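You operate a simulated robot arm through the tools that you are given. There is no shell and no other tool. Be economical: measure what you need, move in short steps, check, and stop when the job is done.

The job below is to be done with a simulated robot arm. You get a single attempt, and the scene is never put back.

JOB
Loosen the stiff filler in the black bowl with water from the green cup.
Fine: tip all of it in, put the cup back, stir till smooth and stand the yellow stick in the blue jar; the other cup stays as it is.

The check looks at the end state, three seconds after you hand in, the way a careful person would. Anything else that was tipped, shoved, dropped, spilled or broken makes it a failure.

ROBOT AND FRAMES
A 7-joint arm with a two-finger parallel gripper, fixed in place. Base frame: the origin is at the foot of the arm, x ahead of it, y to its left, z up; the work surface is at about z = 0.8. Readings come in m, rad, newtons and seconds.
Its first joint turns from -2.897 to 2.897 rad. Payload 4.4 kg.
Tool frame: the origin (TCP) lies between the finger pads and is the grasp point; the fingertips stand 0.023 m ahead of it; z points along the fingers, y is the line along which they close. Largest opening 0.094 m; finger width 0.038, thickness 0.01; the body of the gripper, 0.054 by 0.096 m, starts 0.039 m behind the TCP.
Orientation is told as [roll, pitch, yaw] about the base's x, y, z axes, in that order, counted from this pose: with the fingers straight down and closing along the base's y, the tool's x points along the base's -x, its y along +y and its z along -z.

CONTROLS
- The arm moves only by the tool arm_command. Its argument "steps" is a list of rows, each an object of numbers (a shift or turn left out is 0, a gripper value left out holds the last): "jaw": the gripper command, from -1 (shut) to 1 (fully open), values between in proportion; "dx", "dy", "dz": the shift along the tool's x, y, z in units of 20 mm (1.0 is 20 mm); "ax", "ay", "az": the turn, a rotation vector about the tool's x, y, z in units of 5 degrees (1.0 is 5 degrees). In form: [{"jaw": .., "dx": .., "dy": .., "dz": .., "ax": .., "ay": .., "az": ..}, ...]. A call has 1 to 10 rows; each row shifts and turns the commanded pose from where the row before left it, along the tool's axes as they then stand. A call with a number of a shift or a turn outside -1 to 1 is refused whole. Each row takes 0.2 s and may step no farther than 0.05 m and 0.15 rad from the row before; otherwise, or with a gripper value out of range, the whole call is refused. A pose out of reach is approached as far as the arm can. The call stops where the force on the tool passes 40 N (or 10 N more than at its start, if that is more) or the arm is blocked; 0.2 s more then pass. Each finger travels about 0.072 m/s and halts on what it meets, pressing with about 21 N; the grip force reading is that of the motor and also rises with nothing between the fingers. The clock runs only during rows and for 0.2 s after the last one: add rows that do not move to give the fingers time. It gives the time, the measured TCP pose, the force on the tool (base axes), the opening and the grip force at its end, in the units of the frame above (readings bear some noise), with the torque about the TCP (base axes, N m) and any sound that the robot's microphone picked up.
- Cameras (640 x 400 px; columns grow to the right, rows downward): "scene" is fixed at [0.3986, -0.65, 1.5962]; the picture's right is [0.90, -0.43, 0.00], its down [-0.23, -0.49, -0.84] and it looks along [0.36, 0.76, -0.54] (base axes); focal length 311 px, centre (320, 200). "wrist" rides on the gripper at [0.086, 0.016, -0.075] in the tool frame; the picture's right is [-0.18, 0.98, 0.00], its down [-0.58, -0.11, -0.81] and it looks along [-0.79, -0.15, 0.59] (tool axes); focal length 243 px, centre (320, 200).
- camera(camera): a new picture of that camera. It takes no simulated time.
- locate(camera, pixels): for up to 12 pixels [column, row] of the newest picture of that camera ("zoom" is the newest enlarged one), the place [x, y, z] in the base frame of the surface seen there, good to about 0.002 m. It takes no simulated time.
- inspect(camera, box): a new picture of the part [left, top, right, bottom] of that camera's present view, enlarged. It takes no simulated time.
- finish_job(): hands the job in; it is judged then, once.

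Keep the steps short. Do not move on a guess: measure, check each grasp and each placing, and mend mistakes. In all there are 80 turns and 38 pictures (those below and enlarged ones count). Leave the gripper open and the arm clear of the work at the hand-in unless told otherwise, and finish with a single line.

The tools are called as a command line: name --argument value ..., lists and objects as JSON in quotes. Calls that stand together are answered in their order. arm_command: Moves the arm, as the interface text tells. Its arguments: {"type":"object","properties":{"steps":{"type":"array","items":{"type":"object","properties":{"jaw":{"type":"number"},"dx":{"type":"number"},"dy":{"type":"number"},"dz":{"type":"number"},"ax":{"type":"number"},"ay":{"type":"number"},"az":{"type":"number"}}}}},"required":["steps"]} The other tools are called the same way: camera (camera) takes a picture; locate (camera, pixels) gives the place of the surface under pixels of a picture; inspect (camera, box) takes an enlarged picture of a part of a camera's view; finish_job () hands the job in.

At the start:

```text
t: 0.0
eef_pos: [0.7426, 0.314, 1.2065]
tool_rot: [0.003, -0.002, 0.001]
force: [0.7, -0.4, 0.8]
ft_torque: [0.0, 0.02, -0.05]
gripper_width: 0.0941
grasp_force: 0.1
```

scene: 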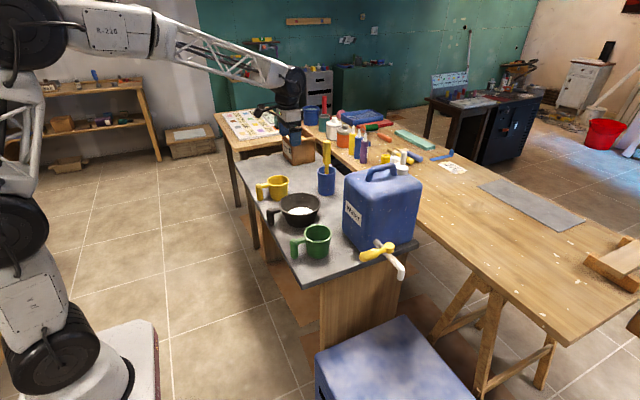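
wrist: 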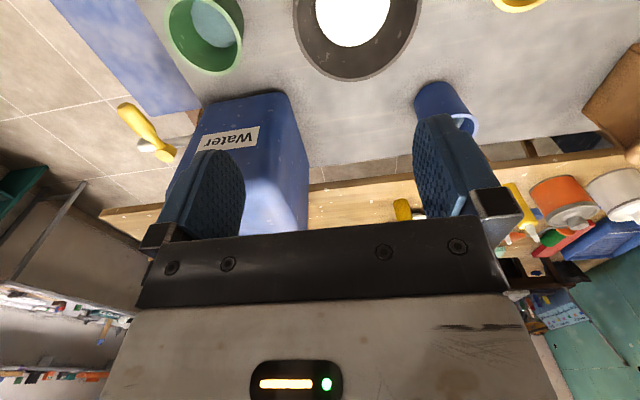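

I see the green cup near (316,241), the bowl at (299,209), the yellow cup at (274,187) and the blue jar with the yellow stick at (326,175). I'll enlarge this region first.

inspect --camera "scene" --box '[240, 130, 432, 290]'

```text
2.50 times, centred on (336, 210) of scene
```

zoom: 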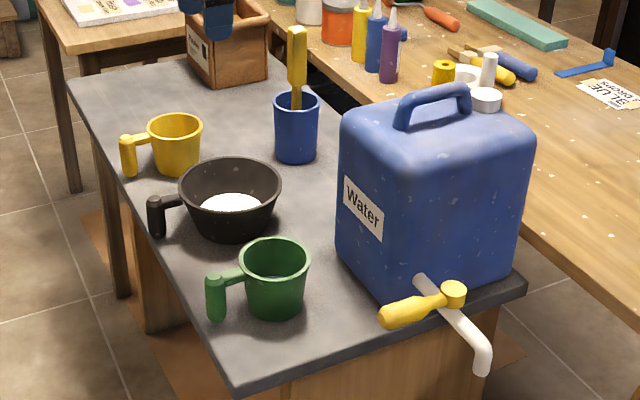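

Measuring the green cup rim and handle, bowl rim, jar rim, stick and table in the enlarged picture.

locate --camera "zoom" --pixels '[[240, 257], [309, 257], [275, 241], [216, 278], [217, 312], [238, 272], [180, 190], [280, 190], [230, 159], [230, 206], [156, 202], [180, 200]]'

locate --camera "zoom" --pixels '[[297, 30], [297, 50], [296, 80], [297, 98], [276, 100], [318, 100], [297, 155], [290, 32], [304, 32], [150, 280], [270, 295], [275, 272]]'

inspect --camera "wrist" --box '[140, 0, 560, 160]'

```text
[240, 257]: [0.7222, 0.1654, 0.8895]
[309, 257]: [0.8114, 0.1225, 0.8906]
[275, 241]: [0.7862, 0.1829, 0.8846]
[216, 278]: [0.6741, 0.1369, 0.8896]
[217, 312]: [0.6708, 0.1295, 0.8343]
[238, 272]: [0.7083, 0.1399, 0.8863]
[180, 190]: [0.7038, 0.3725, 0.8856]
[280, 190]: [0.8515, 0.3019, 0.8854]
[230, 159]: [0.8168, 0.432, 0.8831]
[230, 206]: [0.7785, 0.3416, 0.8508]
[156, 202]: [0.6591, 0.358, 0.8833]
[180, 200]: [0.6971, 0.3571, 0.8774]
```

```text
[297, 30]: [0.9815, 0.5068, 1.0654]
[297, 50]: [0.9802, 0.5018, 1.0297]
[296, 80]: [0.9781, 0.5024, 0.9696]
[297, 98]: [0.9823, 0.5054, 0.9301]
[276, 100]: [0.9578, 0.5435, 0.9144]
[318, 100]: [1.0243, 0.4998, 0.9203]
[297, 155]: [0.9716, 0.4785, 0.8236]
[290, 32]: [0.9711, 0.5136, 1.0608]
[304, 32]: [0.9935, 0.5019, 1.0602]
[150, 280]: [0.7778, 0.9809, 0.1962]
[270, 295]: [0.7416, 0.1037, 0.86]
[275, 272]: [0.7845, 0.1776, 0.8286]
```

```text
1.52 times, centred on (350, 80) of wrist
```

zoom: 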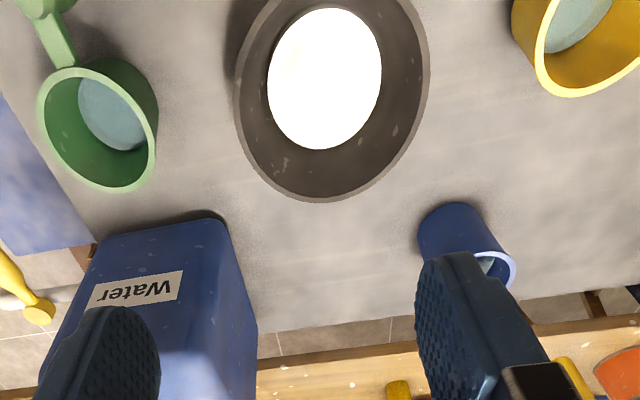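

Both cups hold water. Now more exact points: the cup rims and handles from above, and the table edge.

locate --camera "zoom" --pixels '[[40, 125], [155, 165], [90, 62], [120, 190], [58, 40], [40, 8], [110, 115], [237, 100], [428, 60], [330, 200], [325, 80], [494, 270]]'

locate --camera "scene" --pixels '[[236, 165], [250, 195], [268, 225], [285, 258], [297, 282], [340, 272], [300, 240], [270, 210], [262, 193], [258, 186], [350, 270], [300, 165]]'

```text
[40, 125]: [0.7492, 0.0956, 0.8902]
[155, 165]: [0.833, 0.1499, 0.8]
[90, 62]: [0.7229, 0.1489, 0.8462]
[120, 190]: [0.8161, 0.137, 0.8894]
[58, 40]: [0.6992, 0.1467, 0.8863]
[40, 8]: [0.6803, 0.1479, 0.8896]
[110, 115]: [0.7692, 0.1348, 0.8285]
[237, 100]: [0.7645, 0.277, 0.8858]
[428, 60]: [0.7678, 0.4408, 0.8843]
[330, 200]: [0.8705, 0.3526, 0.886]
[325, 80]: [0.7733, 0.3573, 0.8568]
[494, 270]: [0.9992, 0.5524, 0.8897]
```

```text
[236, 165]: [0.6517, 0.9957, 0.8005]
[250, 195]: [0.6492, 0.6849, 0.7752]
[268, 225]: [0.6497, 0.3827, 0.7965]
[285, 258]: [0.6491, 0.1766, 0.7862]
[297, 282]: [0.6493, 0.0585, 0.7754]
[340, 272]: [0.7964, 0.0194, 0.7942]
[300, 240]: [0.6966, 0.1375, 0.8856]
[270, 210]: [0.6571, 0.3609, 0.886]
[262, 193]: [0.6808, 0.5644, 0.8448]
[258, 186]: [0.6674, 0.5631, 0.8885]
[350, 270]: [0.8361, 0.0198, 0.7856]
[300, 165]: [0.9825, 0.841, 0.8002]
```

Geometry is clear: the table edge is at x=0.65 and the green handle post is at about (0.677, 0.142), standing up to z 0.89. I'll turn the tool horizontal (pointing +x), high above everything, to take the handle from the front.

arm_command --steps '[{"jaw": 1, "ay": -1}, {"ay": -1}, {"ay": -1}, {"ay": -1}, {"ay": -1}, {"ay": -1}, {"ay": -1}, {"ay": -1}, {"ay": -1}, {"ay": -1}]'

```text
t: 2.2
eef_pos: [0.7422, 0.3156, 1.2065]
tool_rot: [0.002, -0.875, 0.0]
force: [0.1, -0.1, 0.4]
ft_torque: [0.02, 0.01, -0.01]
gripper_width: 0.0942
grasp_force: 0.0
```

The turn follows well. Finishing the remaining 40°.

arm_command --steps '[{"ay": -1}, {"ay": -1}, {"ay": -1}, {"ay": -1}, {"ay": -1}, {"ay": -1}, {"ay": -1}, {"ay": -1}, {}, {}]'

```text
t: 4.4
eef_pos: [0.7427, 0.3159, 1.2073]
tool_rot: [2.65, -1.569, -2.649]
force: [0.7, 0.5, -0.2]
ft_torque: [0.03, 0.0, 0.03]
gripper_width: 0.0942
grasp_force: 0.1
```

Tool is horizontal. Before grasping, I'll rehearse the pouring roll with the empty hand at the intended pouring place, so first move to about (0.69, 0.316, 1.007).

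arm_command --steps '[{"dx": 1, "dz": -0.25}, {"dx": 1, "dz": -0.25}, {"dx": 1, "dz": -0.25}, {"dx": 1, "dz": -0.25}, {"dx": 1, "dz": -0.25}, {"dx": 1, "dz": -0.25}, {"dx": 1, "dz": -0.25}, {"dx": 1, "dz": -0.25}, {"dx": 1, "dz": -0.25}, {"dx": 1, "dz": -0.25}]'

arm_command --steps '[{"az": -1}, {"az": -1}, {"az": -1}, {"az": -1}, {"az": -1}, {"az": -1}, {"az": -1}, {"az": -1}, {"az": -1}, {"az": -1}]'

arm_command --steps '[{"az": -1}, {"az": -1}, {"az": -1}, {"az": -1}, {"az": -1}, {"az": -1}, {"az": -1}, {"az": -1}, {"az": -1}, {"az": -1}]'

arm_command --steps '[{"az": -1}, {"az": -1}, {"az": -1}, {"az": -1}, {"az": -1}, {"az": -1}, {"az": -1}, {"az": -1}, {}, {}]'

camera --camera "scene"

```text
t: 6.6
eef_pos: [0.6924, 0.3159, 1.0071]
tool_rot: [2.636, -1.567, -2.635]
force: [0.3, 0.0, -0.3]
ft_torque: [0.0, 0.01, 0.02]
gripper_width: 0.0943
grasp_force: 0.1
```

```text
t: 8.8
eef_pos: [0.6924, 0.3161, 1.0055]
tool_rot: [-1.572, -0.698, 1.573]
force: [-0.6, 0.1, -0.6]
ft_torque: [-0.01, 0.03, 0.02]
gripper_width: 0.0942
grasp_force: 0.1
```

```text
t: 11.0
eef_pos: [0.6918, 0.3164, 1.0069]
tool_rot: [-1.572, 0.175, 1.573]
force: [0.5, 0.2, -0.1]
ft_torque: [-0.01, 0.02, 0.03]
gripper_width: 0.0939
grasp_force: 0.0
```

```text
t: 13.2
eef_pos: [0.6931, 0.317, 1.007]
tool_rot: [-1.576, 0.874, 1.568]
force: [-0.2, -0.5, 0.2]
ft_torque: [-0.01, -0.01, 0.02]
gripper_width: 0.0939
grasp_force: 0.0
```

```text
33 pictures are left
```

scene: 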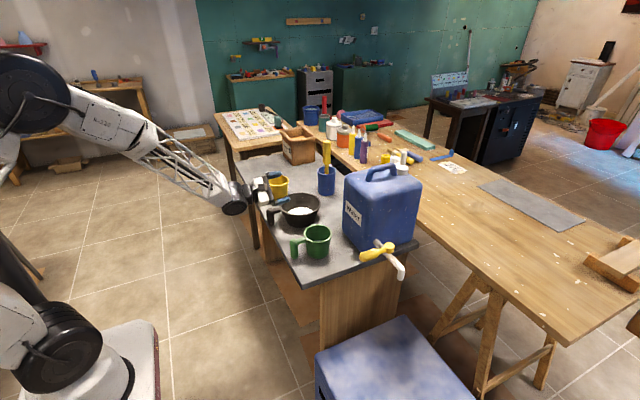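

The 140° roll is fully reachable. Rolling back and backing off to x≈0.58.

arm_command --steps '[{"az": 1, "dz": -0.2}, {"az": 1, "dz": -0.2}, {"az": 1, "dz": -0.2}, {"az": 1, "dz": -0.2}, {"az": 1, "dz": -0.2}, {"az": 1, "dz": -0.2}, {"az": 1, "dz": -0.2}, {"az": 1, "dz": -0.2}, {"az": 1, "dz": -0.2}, {"az": 1, "dz": -0.2}]'

arm_command --steps '[{"az": 1, "dz": -0.2}, {"az": 1, "dz": -0.2}, {"az": 1, "dz": -0.2}, {"az": 1, "dz": -0.2}, {"az": 1, "dz": -0.2}, {"az": 1, "dz": -0.2}, {"az": 1, "dz": -0.2}, {"az": 1, "dz": -0.2}, {"az": 1, "dz": -0.2}, {"az": 1, "dz": -0.2}]'

arm_command --steps '[{"az": 1, "dz": -0.2}, {"az": 1, "dz": -0.2}, {"az": 1, "dz": -0.2}, {"az": 1, "dz": -0.2}, {"az": 1, "dz": -0.2}, {"az": 1, "dz": -0.2}, {"az": 1, "dz": -0.2}, {"az": 1, "dz": -0.2}, {}, {}]'

arm_command --steps '[{"dy": -0.9, "dx": 0.4}, {"dy": -0.9, "dx": 0.4}, {"dy": -0.9, "dx": 0.4}, {"dy": -0.9, "dx": 0.4}, {"dy": -0.9, "dx": 0.4}, {"dy": -0.9, "dx": 0.4}, {"dy": -0.9, "dx": 0.4}, {"dy": -0.9, "dx": 0.4}, {"dy": -0.9, "dx": 0.4}, {}]'

camera --camera "wrist"

```text
t: 15.4
eef_pos: [0.6536, 0.3154, 1.0061]
tool_rot: [-1.572, -0.004, 1.57]
force: [0.9, 0.0, -0.3]
ft_torque: [-0.02, 0.0, -0.01]
gripper_width: 0.094
grasp_force: 0.0
```

```text
t: 17.6
eef_pos: [0.6129, 0.3156, 1.0076]
tool_rot: [-1.574, -0.877, 1.571]
force: [-0.4, 0.0, 0.4]
ft_torque: [0.01, 0.01, 0.0]
gripper_width: 0.094
grasp_force: 0.1
```

```text
t: 19.8
eef_pos: [0.5813, 0.3148, 1.007]
tool_rot: [2.397, -1.567, -2.396]
force: [0.6, -1.2, -0.3]
ft_torque: [-0.01, 0.01, 0.03]
gripper_width: 0.0941
grasp_force: 0.2
```

```text
t: 22.0
eef_pos: [0.582, 0.1543, 0.935]
tool_rot: [2.723, -1.57, -2.723]
force: [1.0, 0.7, 0.1]
ft_torque: [-0.01, 0.01, -0.01]
gripper_width: 0.0942
grasp_force: 0.0
```

```text
32 pictures are left
```

wrist: 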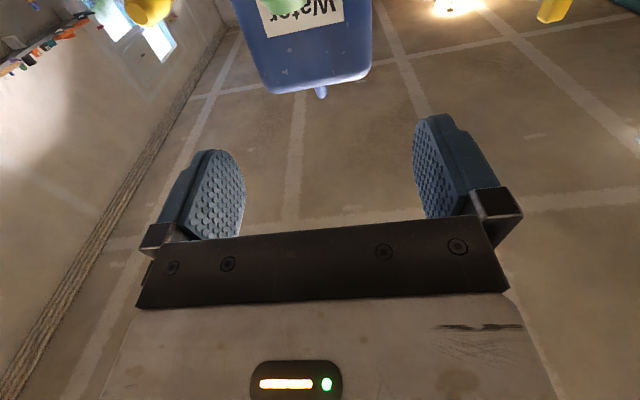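

The wrist view isn't useful here (it looks up). I'll zoom the scene camera onto the handle for its exact centre.

inspect --camera "scene" --box '[272, 216, 336, 264]'

```text
8.33 times, centred on (304, 240) of scene
```

zoom: 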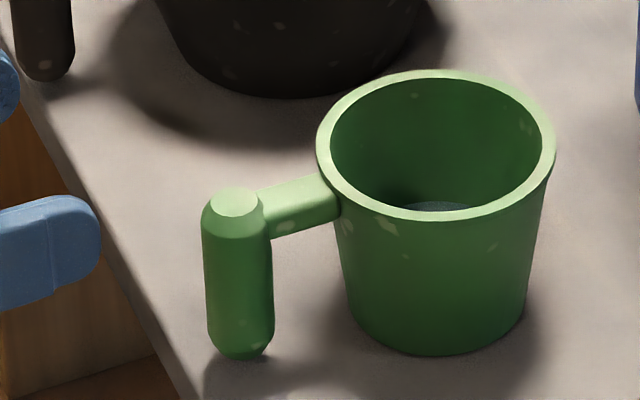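

locate --camera "zoom" --pixels '[[235, 202], [215, 200], [254, 200], [235, 190], [235, 214], [238, 280], [206, 280], [270, 280], [238, 345], [300, 190], [320, 150], [550, 150]]'

```text
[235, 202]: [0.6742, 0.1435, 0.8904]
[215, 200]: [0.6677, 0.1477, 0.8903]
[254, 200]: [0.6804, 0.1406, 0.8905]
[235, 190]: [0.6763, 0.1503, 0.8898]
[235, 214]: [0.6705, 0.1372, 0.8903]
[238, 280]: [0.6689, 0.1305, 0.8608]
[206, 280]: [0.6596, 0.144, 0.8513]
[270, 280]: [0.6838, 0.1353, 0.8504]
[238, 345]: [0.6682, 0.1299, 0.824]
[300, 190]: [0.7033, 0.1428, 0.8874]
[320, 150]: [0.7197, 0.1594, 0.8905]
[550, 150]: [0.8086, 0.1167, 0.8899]
```

The handle post's centre is at (0.674, 0.143), radius 0.013, with z from 0.82 to 0.89. I'll go down to z≈0.868, so the bar to the cup also lies between the fingers, then advance to x≈0.674.

arm_command --steps '[{"dx": 0.84, "dy": -0.14}, {"dx": 0.84, "dy": -0.14}, {"dx": 0.84, "dy": -0.14}, {"dx": 0.84, "dy": -0.14}, {"dz": 0.8}, {"dz": 0.8}, {"dz": 0.8}, {"dz": 0.8}, {"dz": 0.7}, {"dz": 0.7}]'

inspect --camera "scene" --box '[272, 216, 336, 264]'

```text
t: 24.2
eef_pos: [0.6735, 0.1423, 0.868]
tool_rot: [2.678, -1.569, -2.678]
force: [-0.5, -1.2, 1.2]
ft_torque: [0.01, 0.02, -0.02]
gripper_width: 0.0939
grasp_force: 0.1
```

```text
8.33 times, centred on (304, 240) of scene
```

zoom: 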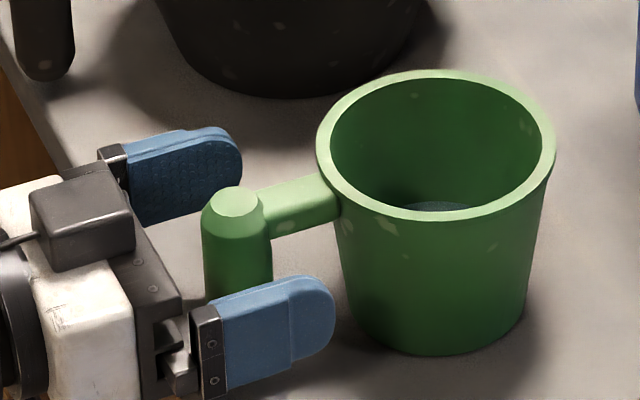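

The fingers straddle the handle evenly. Closing.

arm_command --steps '[{"jaw": 0.3}, {"jaw": 0}, {"jaw": -0.2}, {"jaw": -0.4}, {"jaw": -0.6}, {"jaw": -1}, {"jaw": -1}, {"jaw": -1}]'

inspect --camera "scene" --box '[272, 216, 336, 264]'

```text
t: 26.0
eef_pos: [0.6731, 0.1435, 0.8675]
tool_rot: [2.625, -1.569, -2.628]
force: [0.0, -0.5, 0.4]
ft_torque: [-0.1, -0.02, -0.06]
gripper_width: 0.0272
grasp_force: 21.2
```

```text
8.33 times, centred on (304, 240) of scene
```

zoom: 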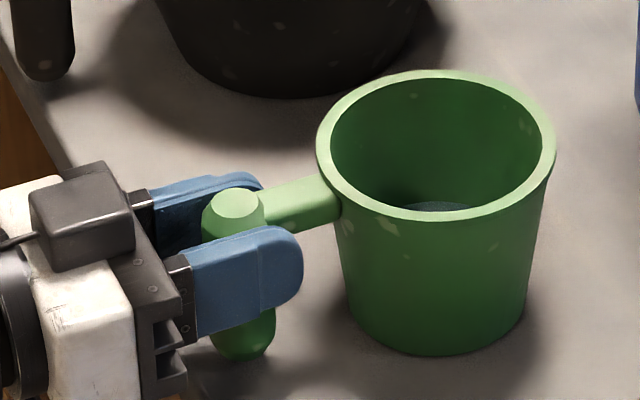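

Gripped at 27 mm with the cup unmoved. The pose for putting it back is (0.673, 0.1435, 0.8675). Lifting slowly.

arm_command --steps '[{"dx": -0.2}, {"dx": -0.4}, {"dx": -0.6}, {"dx": -0.7}, {"dx": -0.7}, {"dx": -0.7}, {"dx": -0.7}, {"dx": -0.6}, {"dx": -0.4}, {"dx": -0.2}]'

inspect --camera "scene" --box '[264, 186, 344, 246]'

```text
t: 28.2
eef_pos: [0.6739, 0.1432, 0.9711]
tool_rot: [2.581, -1.568, -2.582]
force: [0.9, 0.4, -2.3]
ft_torque: [-0.02, 0.22, 0.05]
gripper_width: 0.0267
grasp_force: 20.5
```

```text
6.67 times, centred on (304, 216) of scene
```

zoom: 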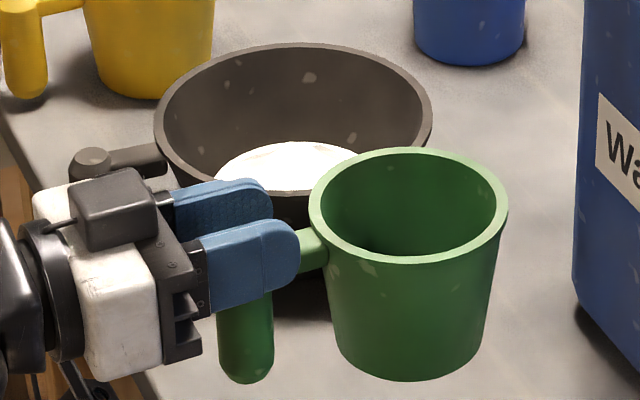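

Cup is held level (about 2.3 N). Now moving it towards the bowl: y → 0.305, z → 0.99, x → 0.681.

arm_command --steps '[{"dx": -0.6}, {"dx": -0.4, "dy": 0.3}, {"dy": 0.7, "dz": 0.2}, {"dy": 1, "dz": 0.2}, {"dy": 1}, {"dy": 1}, {"dy": 1}, {"dy": 1}, {"dy": 0.7}, {"dy": 0.4}]'

arm_command --steps '[{"dy": 0.5}, {"dy": 0.3}, {"az": -1}, {"az": -1}, {"az": -1}, {"az": -1}, {"az": -1}, {"az": -1}, {}, {}]'

inspect --camera "scene" --box '[248, 156, 360, 240]'

```text
t: 30.4
eef_pos: [0.6806, 0.2859, 0.9914]
tool_rot: [2.653, -1.568, -2.655]
force: [0.5, 0.2, -1.8]
ft_torque: [-0.01, 0.17, 0.0]
gripper_width: 0.0269
grasp_force: 21.1
```

```text
t: 32.6
eef_pos: [0.6812, 0.3014, 0.9911]
tool_rot: [-1.574, -1.048, 1.572]
force: [0.3, 0.3, -2.4]
ft_torque: [0.1, 0.19, -0.01]
gripper_width: 0.0267
grasp_force: 21.4
```

```text
4.76 times, centred on (304, 198) of scene
```

zoom: 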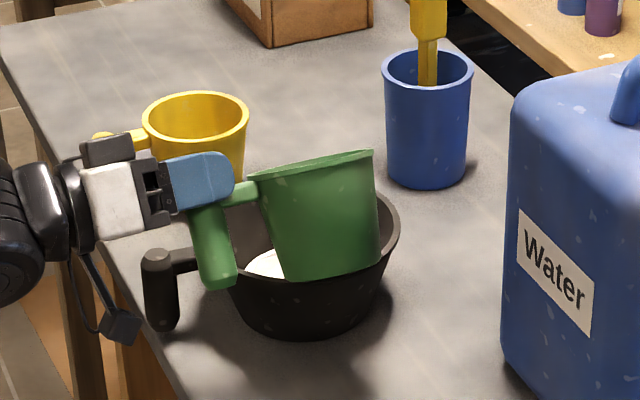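

Tilted 30° over the bowl with no water out yet. Tilting on to 60° slowly.

arm_command --steps '[{"az": -1}, {"az": -0.5}, {"az": -1}, {"az": -0.5}, {"az": -1}, {"az": -0.5}, {"az": -1}, {"az": -0.5}, {}, {}]'

inspect --camera "scene" --box '[248, 156, 360, 240]'

```text
t: 34.8
eef_pos: [0.6806, 0.3011, 0.9914]
tool_rot: [-1.571, -0.524, 1.57]
force: [0.5, 0.5, -2.2]
ft_torque: [0.15, 0.22, 0.0]
gripper_width: 0.0271
grasp_force: 21.6
```

```text
4.76 times, centred on (304, 198) of scene
```

zoom: 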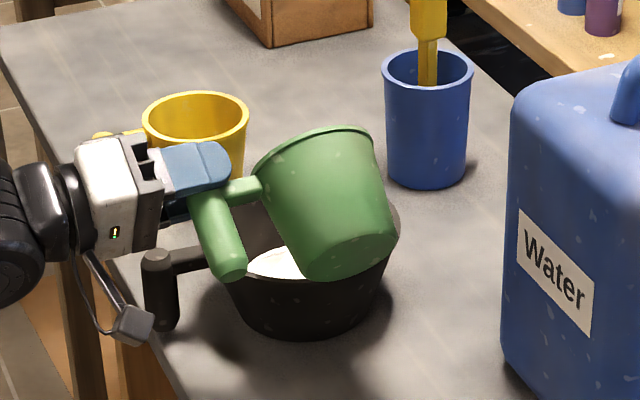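

No spill, weight still ~2.2 N. Continuing slowly to ~85°, shifting slightly towards +y.

arm_command --steps '[{"az": -0.5, "dx": -0.09, "dy": 0.03}, {"az": -0.5, "dx": -0.09, "dy": 0.03}, {"az": -0.5, "dx": -0.09, "dy": 0.03}, {"az": -0.5, "dx": -0.09, "dy": 0.03}, {"az": -0.5, "dx": -0.09, "dy": 0.03}, {"az": -0.5, "dx": -0.09, "dy": 0.03}, {"az": -0.5, "dx": -0.09, "dy": 0.03}, {"az": -0.5, "dx": -0.09, "dy": 0.02}, {"az": -0.5}, {"az": -0.5}]'

inspect --camera "scene" --box '[248, 156, 360, 240]'

```text
t: 37.0
eef_pos: [0.6817, 0.3162, 0.9923]
tool_rot: [-1.572, -0.085, 1.571]
force: [-0.5, 0.1, -1.4]
ft_torque: [0.14, 0.15, 0.02]
gripper_width: 0.0267
grasp_force: 20.8
```

```text
4.76 times, centred on (304, 198) of scene
```

zoom: 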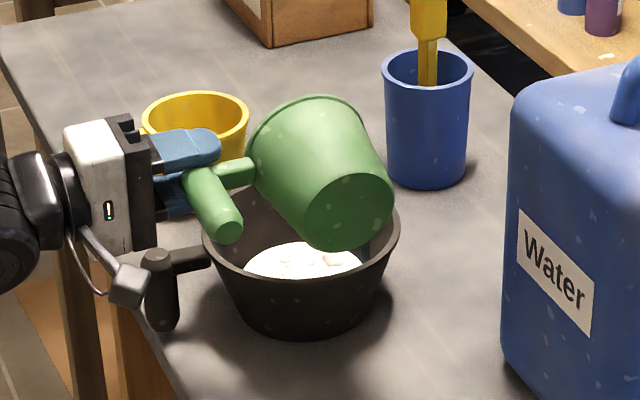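

Water is going in. Continuing to ~135° while shifting +y about 0.03 to keep the lip over the bowl's middle.

arm_command --steps '[{"az": -1, "dx": -0.17, "dy": -0.01}, {"az": -1, "dx": -0.17, "dy": -0.02}, {"az": -1, "dx": -0.17, "dy": -0.04}, {"az": -1, "dx": -0.17, "dy": -0.06}, {"az": -1, "dx": -0.17, "dy": -0.07}, {"az": -1, "dx": -0.16, "dy": -0.08}, {"az": -1, "dx": -0.15, "dy": -0.1}, {"az": -1, "dx": -0.14, "dy": -0.11}, {"az": -1, "dx": -0.13, "dy": -0.12}, {"az": -1, "dx": -0.12, "dy": -0.13}]'

arm_command --steps '[{"az": -1}, {}, {}, {}, {}, {}, {}, {}, {}, {}]'

inspect --camera "scene" --box '[248, 156, 360, 240]'

```text
t: 39.2
eef_pos: [0.681, 0.3513, 0.9972]
tool_rot: [-1.573, 0.786, 1.569]
force: [1.1, -0.4, -1.7]
ft_torque: [0.08, 0.1, -0.03]
gripper_width: 0.027
grasp_force: 20.8
```

```text
t: 41.4
eef_pos: [0.6821, 0.3512, 0.9978]
tool_rot: [-1.574, 0.871, 1.569]
force: [-0.4, -0.1, -1.1]
ft_torque: [0.08, 0.13, 0.01]
gripper_width: 0.0267
grasp_force: 21.0
```

```text
4.76 times, centred on (304, 198) of scene
```

zoom: 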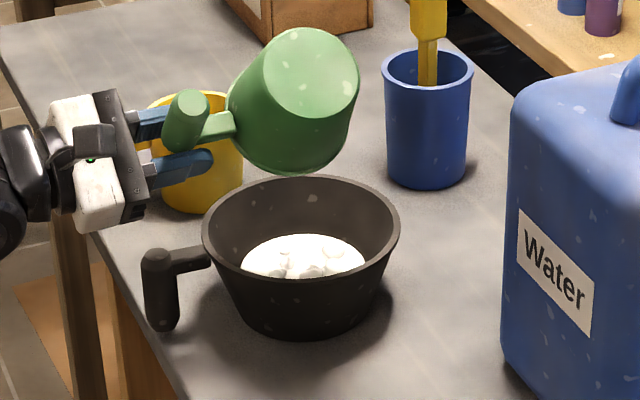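

Water poured, none on the table. The cup is upside down at 140°, and I'll hold a moment longer for the last drops before rolling back upright.

arm_command --steps '[{}, {}, {}, {}, {}, {}, {}, {}, {}, {}]'

arm_command --steps '[{"az": 1}, {"az": 1}, {"az": 1}, {"az": 1}, {"az": 1}, {"az": 1}, {"az": 1}, {"az": 1}, {"az": 1}, {"az": 1}]'

arm_command --steps '[{"az": 1}, {"az": 1}, {"az": 1}, {"az": 1}, {"az": 1}, {"az": 1}, {"az": 1}, {"az": 1}, {"az": 1}, {"az": 1}]'

arm_command --steps '[{"az": 1}, {"az": 1}, {"az": 1}, {"az": 1}, {"az": 1}, {"az": 1}, {"az": 1}, {"az": 1}, {}, {}]'

inspect --camera "scene" --box '[248, 156, 360, 240]'

```text
t: 43.6
eef_pos: [0.6804, 0.3511, 0.9966]
tool_rot: [-1.575, 0.871, 1.569]
force: [-0.3, 0.6, -1.1]
ft_torque: [0.1, 0.12, 0.01]
gripper_width: 0.0269
grasp_force: 21.2
```

```text
t: 45.8
eef_pos: [0.6806, 0.35, 0.9969]
tool_rot: [-1.573, -0.002, 1.572]
force: [0.3, 0.3, -2.1]
ft_torque: [0.08, 0.12, 0.04]
gripper_width: 0.027
grasp_force: 21.1
```

```text
t: 48.0
eef_pos: [0.6824, 0.3509, 0.998]
tool_rot: [-1.572, -0.873, 1.573]
force: [0.2, 0.1, -2.2]
ft_torque: [0.03, 0.14, 0.0]
gripper_width: 0.0269
grasp_force: 21.4
```

```text
t: 50.2
eef_pos: [0.6802, 0.3507, 0.9967]
tool_rot: [2.433, -1.567, -2.433]
force: [0.2, 0.6, -2.5]
ft_torque: [0.0, 0.14, 0.03]
gripper_width: 0.027
grasp_force: 20.6
```

```text
4.76 times, centred on (304, 198) of scene
```

zoom: 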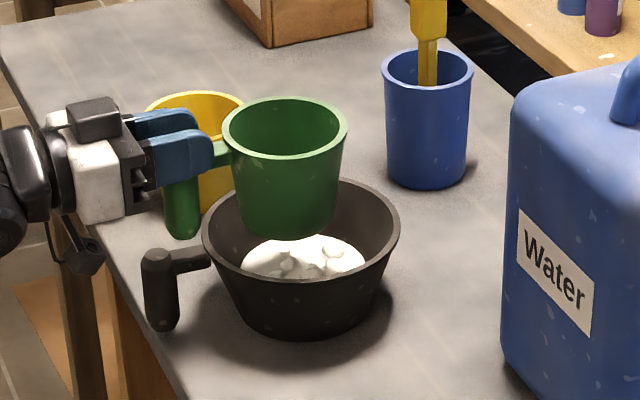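

Cup is upright and looks empty. Carrying it back to y=0.1435, x=0.673.

arm_command --steps '[{"dy": -0.5}, {"dy": -1}, {"dy": -1}, {"dy": -1}, {"dy": -1}, {"dy": -1}, {"dy": -1}, {"dy": -1, "dz": -0.1}, {"dy": -1, "dz": -0.1}, {"dy": -1, "dz": -0.15}]'

arm_command --steps '[{"dy": -0.5}, {"dy": -0.36}, {}, {"dx": 0.8}, {"dx": 0.8}, {"dx": 0.8}, {"dx": 0.8}, {"dx": 0.8}, {"dx": 0.6}, {}]'

```text
t: 52.4
eef_pos: [0.6732, 0.1605, 0.9982]
tool_rot: [2.735, -1.57, -2.736]
force: [0.7, -0.4, -2.2]
ft_torque: [-0.01, 0.12, 0.01]
gripper_width: 0.0269
grasp_force: 21.2
```

```text
t: 54.6
eef_pos: [0.6743, 0.1445, 0.9047]
tool_rot: [2.627, -1.57, -2.626]
force: [-0.6, -0.1, -1.3]
ft_torque: [-0.05, 0.12, 0.03]
gripper_width: 0.0269
grasp_force: 20.5
```

Position matches. Lowering to ~3 mm above contact, then checking.

arm_command --steps '[{"dx": 0.5, "dy": -0.03}, {"dx": 0.5}, {"dx": 0.4}, {"dx": 0.3}, {}]'

inspect --camera "scene" --box '[272, 216, 336, 264]'

```text
t: 55.8
eef_pos: [0.6756, 0.1433, 0.8712]
tool_rot: [2.72, -1.566, -2.72]
force: [5.8, 1.0, 17.7]
ft_torque: [0.02, -0.24, 0.03]
gripper_width: 0.027
grasp_force: 21.0
```

```text
8.33 times, centred on (304, 240) of scene
```

zoom: 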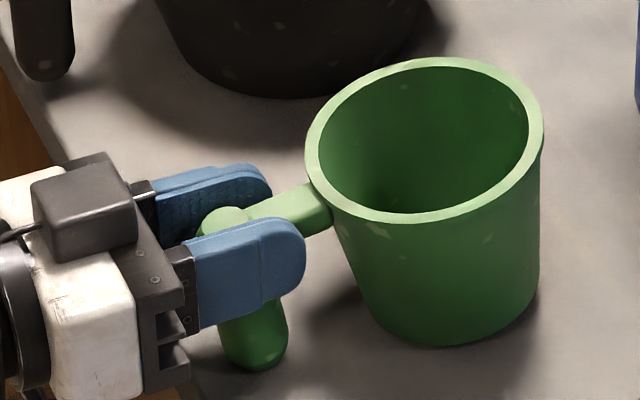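

The cup swung a little in the grip (far side up), so it touches early with 17.7 N. I'll measure the tilt on the rim before correcting.

locate --camera "zoom" --pixels '[[312, 150], [537, 130], [430, 62], [405, 217], [330, 195], [520, 85], [440, 330], [520, 300]]'

arm_command --steps '[{"dx": -0.5}, {"dx": -0.5}, {}]'

```text
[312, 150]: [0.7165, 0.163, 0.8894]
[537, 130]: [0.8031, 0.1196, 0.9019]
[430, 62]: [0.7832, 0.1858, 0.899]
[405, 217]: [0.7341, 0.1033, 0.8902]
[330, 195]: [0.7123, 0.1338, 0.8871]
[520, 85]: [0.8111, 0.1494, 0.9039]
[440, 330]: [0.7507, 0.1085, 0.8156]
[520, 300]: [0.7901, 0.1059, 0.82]
```

```text
t: 56.6
eef_pos: [0.674, 0.1436, 0.8917]
tool_rot: [2.525, -1.569, -2.526]
force: [0.0, -0.5, -1.1]
ft_torque: [0.03, 0.13, 0.05]
gripper_width: 0.0266
grasp_force: 20.7
```

Slope is about 0.17 (≈9.7°). Pitching the hand +9.5° to level the cup, while it's raised 2 cm.

arm_command --steps '[{"ay": 0.5}, {"ay": 0.5}, {"ay": 0.5}, {"ay": 0.4}, {}, {}]'

inspect --camera "scene" --box '[272, 208, 336, 256]'

```text
t: 58.0
eef_pos: [0.6734, 0.1431, 0.8913]
tool_rot: [0.007, -1.406, -0.009]
force: [0.4, 0.0, -2.2]
ft_torque: [0.02, 0.13, -0.01]
gripper_width: 0.0267
grasp_force: 21.1
```

```text
8.33 times, centred on (304, 232) of scene
```

zoom: 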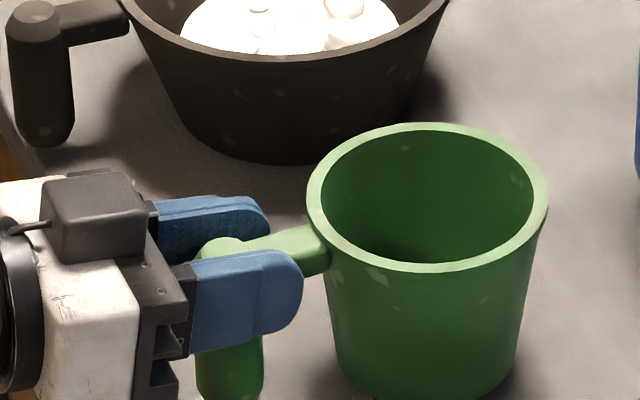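

locate --camera "zoom" --pixels '[[313, 205], [540, 205], [430, 128], [405, 264], [328, 245], [525, 155], [225, 245], [490, 245]]'

```text
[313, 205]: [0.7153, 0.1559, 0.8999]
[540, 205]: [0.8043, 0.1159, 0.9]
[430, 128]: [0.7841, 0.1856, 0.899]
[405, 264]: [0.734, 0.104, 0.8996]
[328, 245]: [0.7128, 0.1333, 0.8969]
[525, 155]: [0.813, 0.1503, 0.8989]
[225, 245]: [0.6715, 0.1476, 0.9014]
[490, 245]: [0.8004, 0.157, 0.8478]
```

The cup is level, rim at 0.900 (originally 0.890), about 4 mm nearer than its original place. Lowering 8.5 mm with +4 mm x and +2 mm y.

arm_command --steps '[{"dz": 0.14, "dx": 0, "dy": 0.1}, {"dz": 0.06, "dx": 0.14}, {"dz": 0.04, "dx": 0.13}, {"dz": 0.03, "dx": 0.12}, {}, {}]'

```text
t: 59.4
eef_pos: [0.6774, 0.1447, 0.8824]
tool_rot: [0.006, -1.406, -0.008]
force: [0.6, -0.1, -1.8]
ft_torque: [0.02, 0.08, 0.01]
gripper_width: 0.0268
grasp_force: 20.8
```

Not touching yet. Two small 1 mm steps.

arm_command --steps '[{"dx": 0.05, "dz": 0.008}, {}, {"dx": 0.05, "dz": 0.008}, {}]'

```text
t: 60.4
eef_pos: [0.6784, 0.1457, 0.8801]
tool_rot: [0.006, -1.406, -0.006]
force: [-2.4, -0.1, 5.5]
ft_torque: [0.0, -0.6, 0.03]
gripper_width: 0.0268
grasp_force: 21.4
```

Contact at 5.5 N. Opening the fingers.

arm_command --steps '[{"jaw": -0.3}, {"jaw": 0}, {"jaw": 0.4}, {"jaw": 0.8}, {"jaw": 1}, {"jaw": 1}, {}]'

inspect --camera "scene" --box '[272, 216, 336, 264]'

```text
t: 62.0
eef_pos: [0.6782, 0.1462, 0.8826]
tool_rot: [0.007, -1.405, -0.005]
force: [0.3, 0.1, 1.1]
ft_torque: [0.03, -0.01, 0.0]
gripper_width: 0.0937
grasp_force: 0.0
```

```text
8.33 times, centred on (304, 240) of scene
```

zoom: 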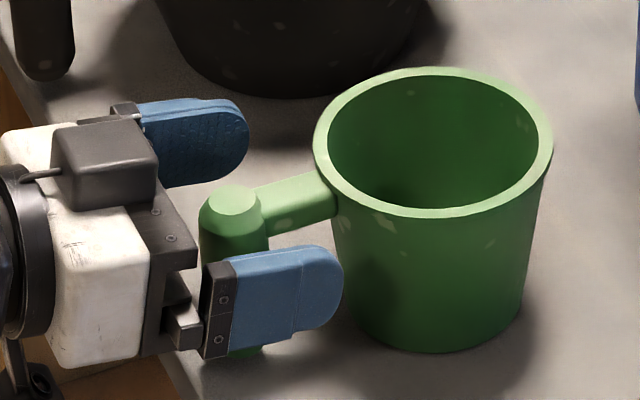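

The cup stands upright and empty within ~2 mm of its old place. Backing off straight along −x, then zooming in on the stick.

arm_command --steps '[{"dz": -0.6, "dx": 0.1}, {"dz": -0.986, "dx": 0.165}, {"dz": -0.986, "dx": 0.165}, {"dz": -0.986, "dx": 0.165}, {"dz": -0.986, "dx": 0.165}, {"dz": -0.986, "dx": 0.165}, {"dx": -1}, {"dx": -1}, {"dx": -1}, {"dx": -1}]'

inspect --camera "scene" --box '[290, 134, 362, 200]'

```text
t: 64.2
eef_pos: [0.58, 0.1447, 0.9591]
tool_rot: [0.007, -1.406, -0.006]
force: [-0.3, -0.6, -0.5]
ft_torque: [0.02, 0.03, -0.04]
gripper_width: 0.0942
grasp_force: 0.1
```

```text
6.06 times, centred on (326, 167) of scene
```

zoom: 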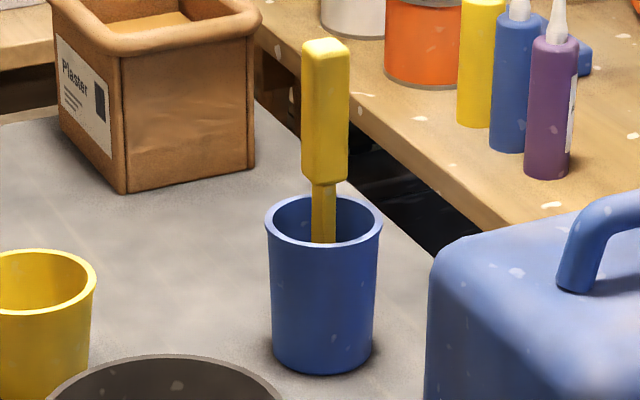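

locate --camera "zoom" --pixels '[[325, 45], [306, 50], [345, 46], [325, 55], [306, 110], [330, 110], [346, 110], [324, 178], [324, 215], [268, 222], [381, 224], [323, 372]]'

```text
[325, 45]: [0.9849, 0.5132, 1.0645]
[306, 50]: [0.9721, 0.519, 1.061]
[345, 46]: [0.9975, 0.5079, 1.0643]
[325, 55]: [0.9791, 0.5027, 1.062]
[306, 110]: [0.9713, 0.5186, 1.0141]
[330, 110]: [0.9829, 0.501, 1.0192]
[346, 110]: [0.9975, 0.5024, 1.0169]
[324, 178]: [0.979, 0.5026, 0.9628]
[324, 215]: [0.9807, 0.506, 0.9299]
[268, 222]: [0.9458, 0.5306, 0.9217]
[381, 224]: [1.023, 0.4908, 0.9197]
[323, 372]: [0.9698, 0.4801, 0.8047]
```

The stick stands upright, with a square handle about 0.025 wide centred at (0.985, 0.511), z 0.962–1.065. I'll tilt the hand to ~30° below horizontal, rise, and travel to a spot in front of it.

arm_command --steps '[{"ay": 1}, {"ay": 1}, {"ay": 1}, {"ay": 1}, {"dx": -1, "dz": -0.566}, {"dx": -1, "dz": -0.566}, {"dx": -1, "dz": -0.566}, {"dx": -1, "dz": -0.566}, {"dx": -1, "dz": -0.566}, {"dx": -1, "dz": -0.566}]'

arm_command --steps '[{"dy": 1, "dz": 0.68, "dx": -0.385}, {"dy": 1, "dz": 0.68, "dx": -0.385}, {"dy": 1, "dz": 0.68, "dx": -0.385}, {"dy": 1, "dz": 0.68, "dx": -0.385}, {"dy": 1, "dz": 0.68, "dx": -0.385}, {"dy": 1, "dz": 0.68, "dx": -0.385}, {"dy": 1, "dz": 0.68, "dx": -0.385}, {"dy": 1, "dz": 0.68, "dx": -0.385}, {"dy": 1, "dz": 0.68, "dx": -0.385}, {"dy": 1, "dz": 0.68, "dx": -0.385}]'

arm_command --steps '[{"dy": 1, "dz": 0.68, "dx": -0.385}, {"dy": 1, "dz": 0.68, "dx": -0.385}, {"dy": 1, "dz": 0.68, "dx": -0.385}, {"dy": 1, "dz": 0.68, "dx": -0.385}, {"dy": 1, "dz": 0.68, "dx": -0.385}, {"dy": 1, "dz": 0.68, "dx": -0.385}, {"dy": 1, "dz": 0.68, "dx": -0.385}, {"dy": 1, "dz": 0.68, "dx": -0.385}, {"dy": 0.3}, {}]'

camera --camera "wrist"

```text
t: 66.4
eef_pos: [0.5795, 0.1452, 1.0975]
tool_rot: [0.003, -1.057, -0.002]
force: [-0.2, -0.3, -0.4]
ft_torque: [-0.02, 0.01, -0.01]
gripper_width: 0.0939
grasp_force: 0.1
```

```text
t: 68.6
eef_pos: [0.7368, 0.344, 1.0973]
tool_rot: [0.001, -1.058, -0.001]
force: [0.4, 0.3, 0.7]
ft_torque: [-0.02, 0.0, 0.01]
gripper_width: 0.0941
grasp_force: 0.0
```

```text
t: 70.8
eef_pos: [0.8604, 0.5111, 1.0976]
tool_rot: [0.001, -1.057, -0.001]
force: [0.5, 0.7, 0.4]
ft_torque: [-0.02, 0.0, 0.01]
gripper_width: 0.0939
grasp_force: 0.0
```

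```text
18 pictures are left
```

wrist: 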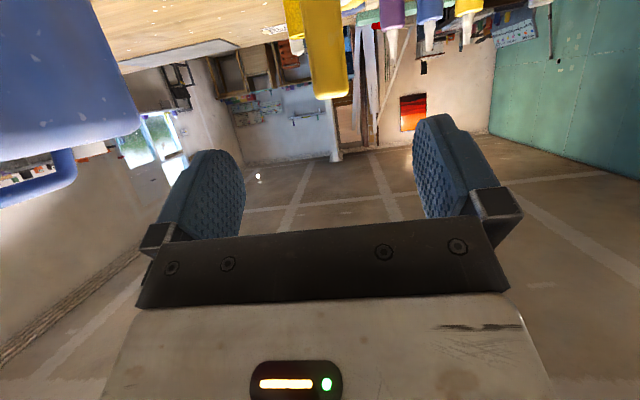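

The stick is between the fingers' lines. Descending to z≈1.01, then advancing to x≈0.984.

arm_command --steps '[{"dx": 0.95, "dz": 0.538}, {"dx": 0.95, "dz": 0.538}, {"dx": 0.95, "dz": 0.538}, {"dx": 0.95, "dz": 0.538}, {"dz": 0.9, "dx": -0.51}, {"dz": 0.9, "dx": -0.51}, {"dz": 0.9, "dx": -0.51}, {"dz": 0.9, "dx": -0.51}, {}, {}]'

inspect --camera "scene" --box '[280, 124, 362, 196]'

```text
t: 73.0
eef_pos: [0.9445, 0.5113, 1.011]
tool_rot: [0.003, -1.057, -0.002]
force: [0.5, 0.4, 0.0]
ft_torque: [-0.04, 0.01, -0.01]
gripper_width: 0.0939
grasp_force: 0.0
```

```text
5.56 times, centred on (321, 160) of scene
```

zoom: 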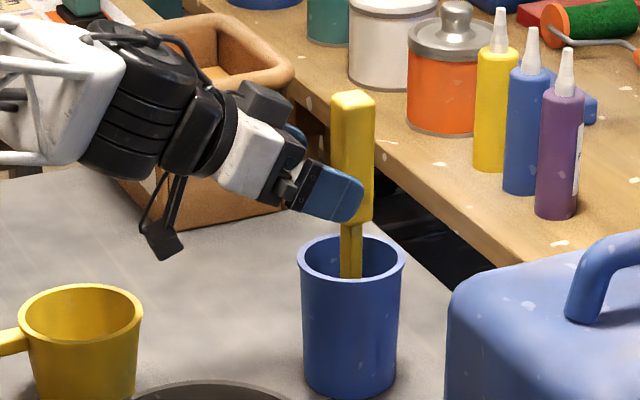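

Well aligned and clear of the jar. Advancing the last 4 cm.

arm_command --steps '[{"dz": 0.6, "dx": -0.34}, {"dz": 0.6, "dx": -0.34}, {"dz": 0.52, "dx": -0.29}, {}, {"jaw": 0.4}, {"jaw": 0}, {"jaw": -0.2}, {"jaw": -0.4}, {"jaw": -0.7}, {"jaw": -1}]'

arm_command --steps '[{"jaw": -1}, {"jaw": -1}]'

inspect --camera "scene" --box '[280, 124, 362, 196]'

```text
t: 75.2
eef_pos: [0.9839, 0.5116, 1.0114]
tool_rot: [0.001, -1.057, -0.001]
force: [-0.5, -0.1, 0.2]
ft_torque: [0.01, 0.01, -0.01]
gripper_width: 0.0296
grasp_force: 21.0
```

```text
t: 75.8
eef_pos: [0.9838, 0.5119, 1.0103]
tool_rot: [0.001, -1.06, -0.003]
force: [-1.4, 0.4, -0.2]
ft_torque: [-0.02, 0.0, -0.01]
gripper_width: 0.0297
grasp_force: 20.8
```

```text
5.56 times, centred on (321, 160) of scene
```

zoom: 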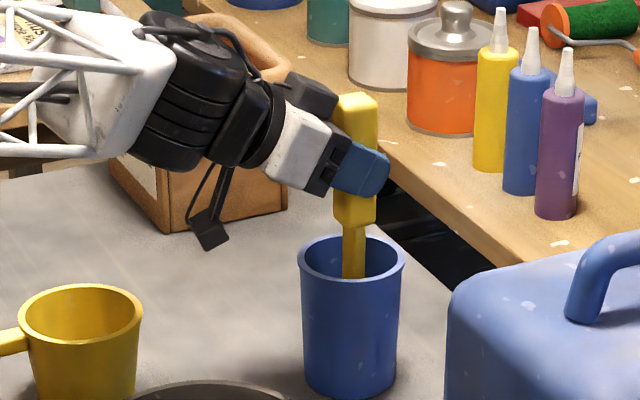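

The stick is gripped (30 mm). Lifting it straight up out of the jar, 16 cm.

arm_command --steps '[{"dx": -0.3, "dz": -0.17}, {"dx": -0.7, "dz": -0.396}, {"dx": -1, "dz": -0.566}, {"dx": -1, "dz": -0.566}, {"dx": -1, "dz": -0.566}, {"dx": -1, "dz": -0.566}, {"dx": -1, "dz": -0.566}, {"dx": -1, "dz": -0.566}, {"dx": -0.5, "dz": -0.283}, {}]'

inspect --camera "scene" --box '[262, 94, 378, 196]'

```text
t: 78.0
eef_pos: [0.983, 0.5121, 1.1833]
tool_rot: [0.003, -1.057, -0.002]
force: [0.0, -0.4, -0.7]
ft_torque: [-0.02, -0.02, -0.01]
gripper_width: 0.0296
grasp_force: 21.0
```

```text
3.92 times, centred on (320, 145) of scene
```

zoom: 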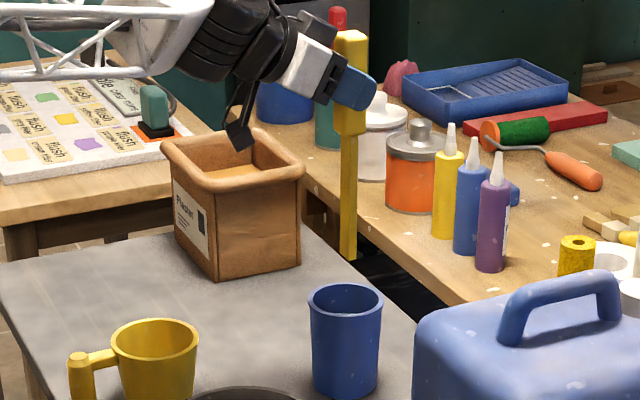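

The stick came out straight. Measuring its tip and the jar and jug, and picturing the bowl for the filler level.

locate --camera "zoom" --pixels '[[347, 255], [341, 255], [356, 254], [348, 200], [350, 38], [312, 300], [380, 300], [420, 330], [520, 330]]'

inspect --camera "scene" --box '[260, 180, 340, 236]'

```text
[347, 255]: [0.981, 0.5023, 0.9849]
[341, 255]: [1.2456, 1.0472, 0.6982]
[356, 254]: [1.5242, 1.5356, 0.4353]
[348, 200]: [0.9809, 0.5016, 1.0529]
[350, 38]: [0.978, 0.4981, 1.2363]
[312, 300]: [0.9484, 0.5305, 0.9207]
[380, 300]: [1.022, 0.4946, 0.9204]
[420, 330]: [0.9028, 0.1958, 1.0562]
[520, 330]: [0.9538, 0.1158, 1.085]
```

```text
7.14 times, centred on (300, 208) of scene
```

zoom: 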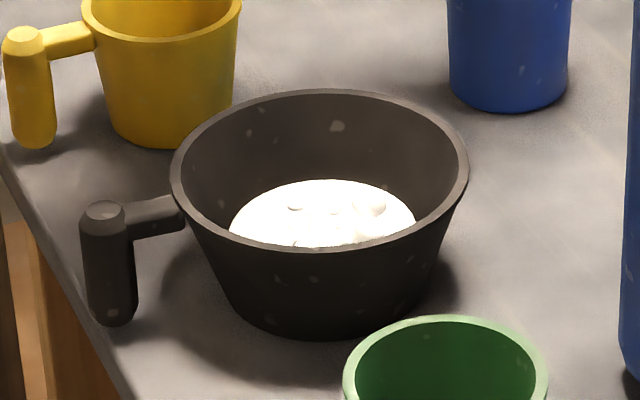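

locate --camera "zoom" --pixels '[[233, 228], [330, 183], [413, 222], [320, 225], [265, 225], [365, 200], [174, 170], [466, 170], [318, 92], [320, 250], [318, 130], [440, 190]]'

```text
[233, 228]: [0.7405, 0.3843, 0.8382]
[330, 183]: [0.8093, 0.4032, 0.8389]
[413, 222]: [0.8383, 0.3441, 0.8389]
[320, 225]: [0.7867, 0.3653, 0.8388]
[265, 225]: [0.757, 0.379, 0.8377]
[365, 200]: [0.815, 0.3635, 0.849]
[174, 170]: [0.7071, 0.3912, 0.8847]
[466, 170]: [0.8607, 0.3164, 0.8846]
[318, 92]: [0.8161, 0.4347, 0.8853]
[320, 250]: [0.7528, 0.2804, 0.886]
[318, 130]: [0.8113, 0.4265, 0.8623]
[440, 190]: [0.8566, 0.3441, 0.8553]
```

The bowl's centre is (0.784, 0.356), rim radius 0.085, filler surface z 0.838 with radius 0.054. The stick tip is 0.200 below the TCP. Carrying the stick over the bowl's centre.

arm_command --steps '[{"dz": -0.866, "dx": 0.49, "dy": -0.78}, {"dz": -0.866, "dx": 0.49, "dy": -0.78}, {"dz": -0.866, "dx": 0.49, "dy": -0.78}, {"dz": -0.866, "dx": 0.49, "dy": -0.78}, {"dz": -0.866, "dx": 0.49, "dy": -0.78}, {"dz": -0.866, "dx": 0.49, "dy": -0.78}, {"dz": -0.866, "dx": 0.49, "dy": -0.78}, {"dz": -0.866, "dx": 0.49, "dy": -0.78}, {"dz": -0.866, "dx": 0.49, "dy": -0.78}, {"dz": -0.866, "dx": 0.49, "dy": -0.78}]'

arm_command --steps '[{"dx": 0.9, "dz": 0.509}, {"dx": 0.9, "dz": 0.509}, {"dx": 0.9, "dz": 0.509}, {"dx": 0.9, "dz": 0.509}, {"dx": 0.9, "dz": 0.509}, {"dx": 0.9, "dz": 0.509}, {"dx": 0.4, "dz": 0.226}, {}]'

inspect --camera "scene" --box '[250, 140, 360, 236]'

```text
t: 80.2
eef_pos: [0.7843, 0.3544, 1.182]
tool_rot: [0.0, -1.058, -0.003]
force: [-0.5, -0.5, -1.0]
ft_torque: [-0.02, 0.01, 0.01]
gripper_width: 0.0295
grasp_force: 21.3
```

```text
t: 82.0
eef_pos: [0.7838, 0.3549, 1.0491]
tool_rot: [0.003, -1.058, -0.004]
force: [1.0, -0.2, -1.5]
ft_torque: [0.03, 0.01, 0.02]
gripper_width: 0.0297
grasp_force: 20.9
```

```text
4.17 times, centred on (305, 188) of scene
```

zoom: 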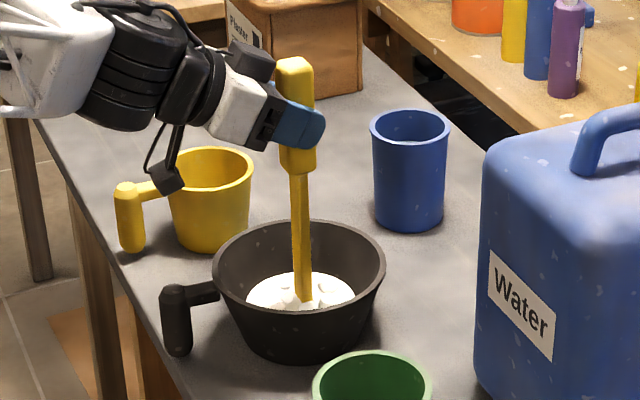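

The tip is centred just above the filler. Lowering gently ~2.3 cm into it.

arm_command --steps '[{"dx": 0.2, "dz": 0.113}, {"dx": 0.2, "dz": 0.113}, {"dx": 0.2, "dz": 0.113}, {"dx": 0.2, "dz": 0.113}, {"dx": 0.2, "dz": 0.113}, {}]'

```text
t: 83.4
eef_pos: [0.7852, 0.3566, 1.0272]
tool_rot: [0.002, -1.057, -0.002]
force: [0.1, -0.2, 0.1]
ft_torque: [0.02, 0.0, 0.02]
gripper_width: 0.0298
grasp_force: 20.9
```

Almost no resistance so far and depth is fine. Moving out 2.5 cm towards +x, gently, to begin the circle.

arm_command --steps '[{"dz": 0.27, "dx": -0.154}, {"dz": 0.27, "dx": -0.154}, {"dz": 0.27, "dx": -0.154}, {"dz": 0.27, "dx": -0.154}, {}]'

arm_command --steps '[{"dz": -0.208, "dx": 0.118, "dy": 0.735}, {"dz": -0.544, "dx": 0.308, "dy": 0.454}, {"dz": -0.673, "dx": 0.38, "dy": 0}, {"dz": -0.544, "dx": 0.308, "dy": -0.454}, {"dz": -0.208, "dx": 0.118, "dy": -0.735}, {"dz": 0.208, "dx": -0.118, "dy": -0.735}, {"dz": 0.544, "dx": -0.308, "dy": -0.454}, {"dz": 0.673, "dx": -0.38, "dy": 0}, {"dz": 0.544, "dx": -0.308, "dy": 0.454}, {"dz": 0.208, "dx": -0.118, "dy": 0.735}]'

inspect --camera "scene" --box '[260, 160, 340, 236]'

```text
t: 84.6
eef_pos: [0.8102, 0.3569, 1.0265]
tool_rot: [0.001, -1.058, -0.002]
force: [-0.6, -0.1, -0.5]
ft_torque: [0.01, -0.03, 0.03]
gripper_width: 0.0297
grasp_force: 21.4
```

```text
t: 86.8
eef_pos: [0.8084, 0.3562, 1.0258]
tool_rot: [0.003, -1.057, -0.002]
force: [-0.5, 0.1, -1.0]
ft_torque: [0.01, -0.01, -0.04]
gripper_width: 0.0301
grasp_force: 21.6
```

```text
5.26 times, centred on (300, 198) of scene
```

zoom: 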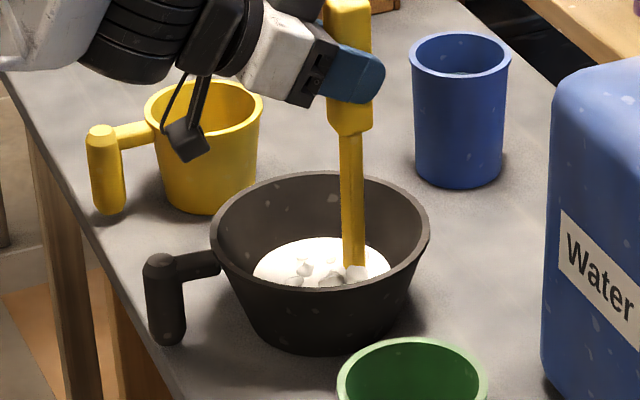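

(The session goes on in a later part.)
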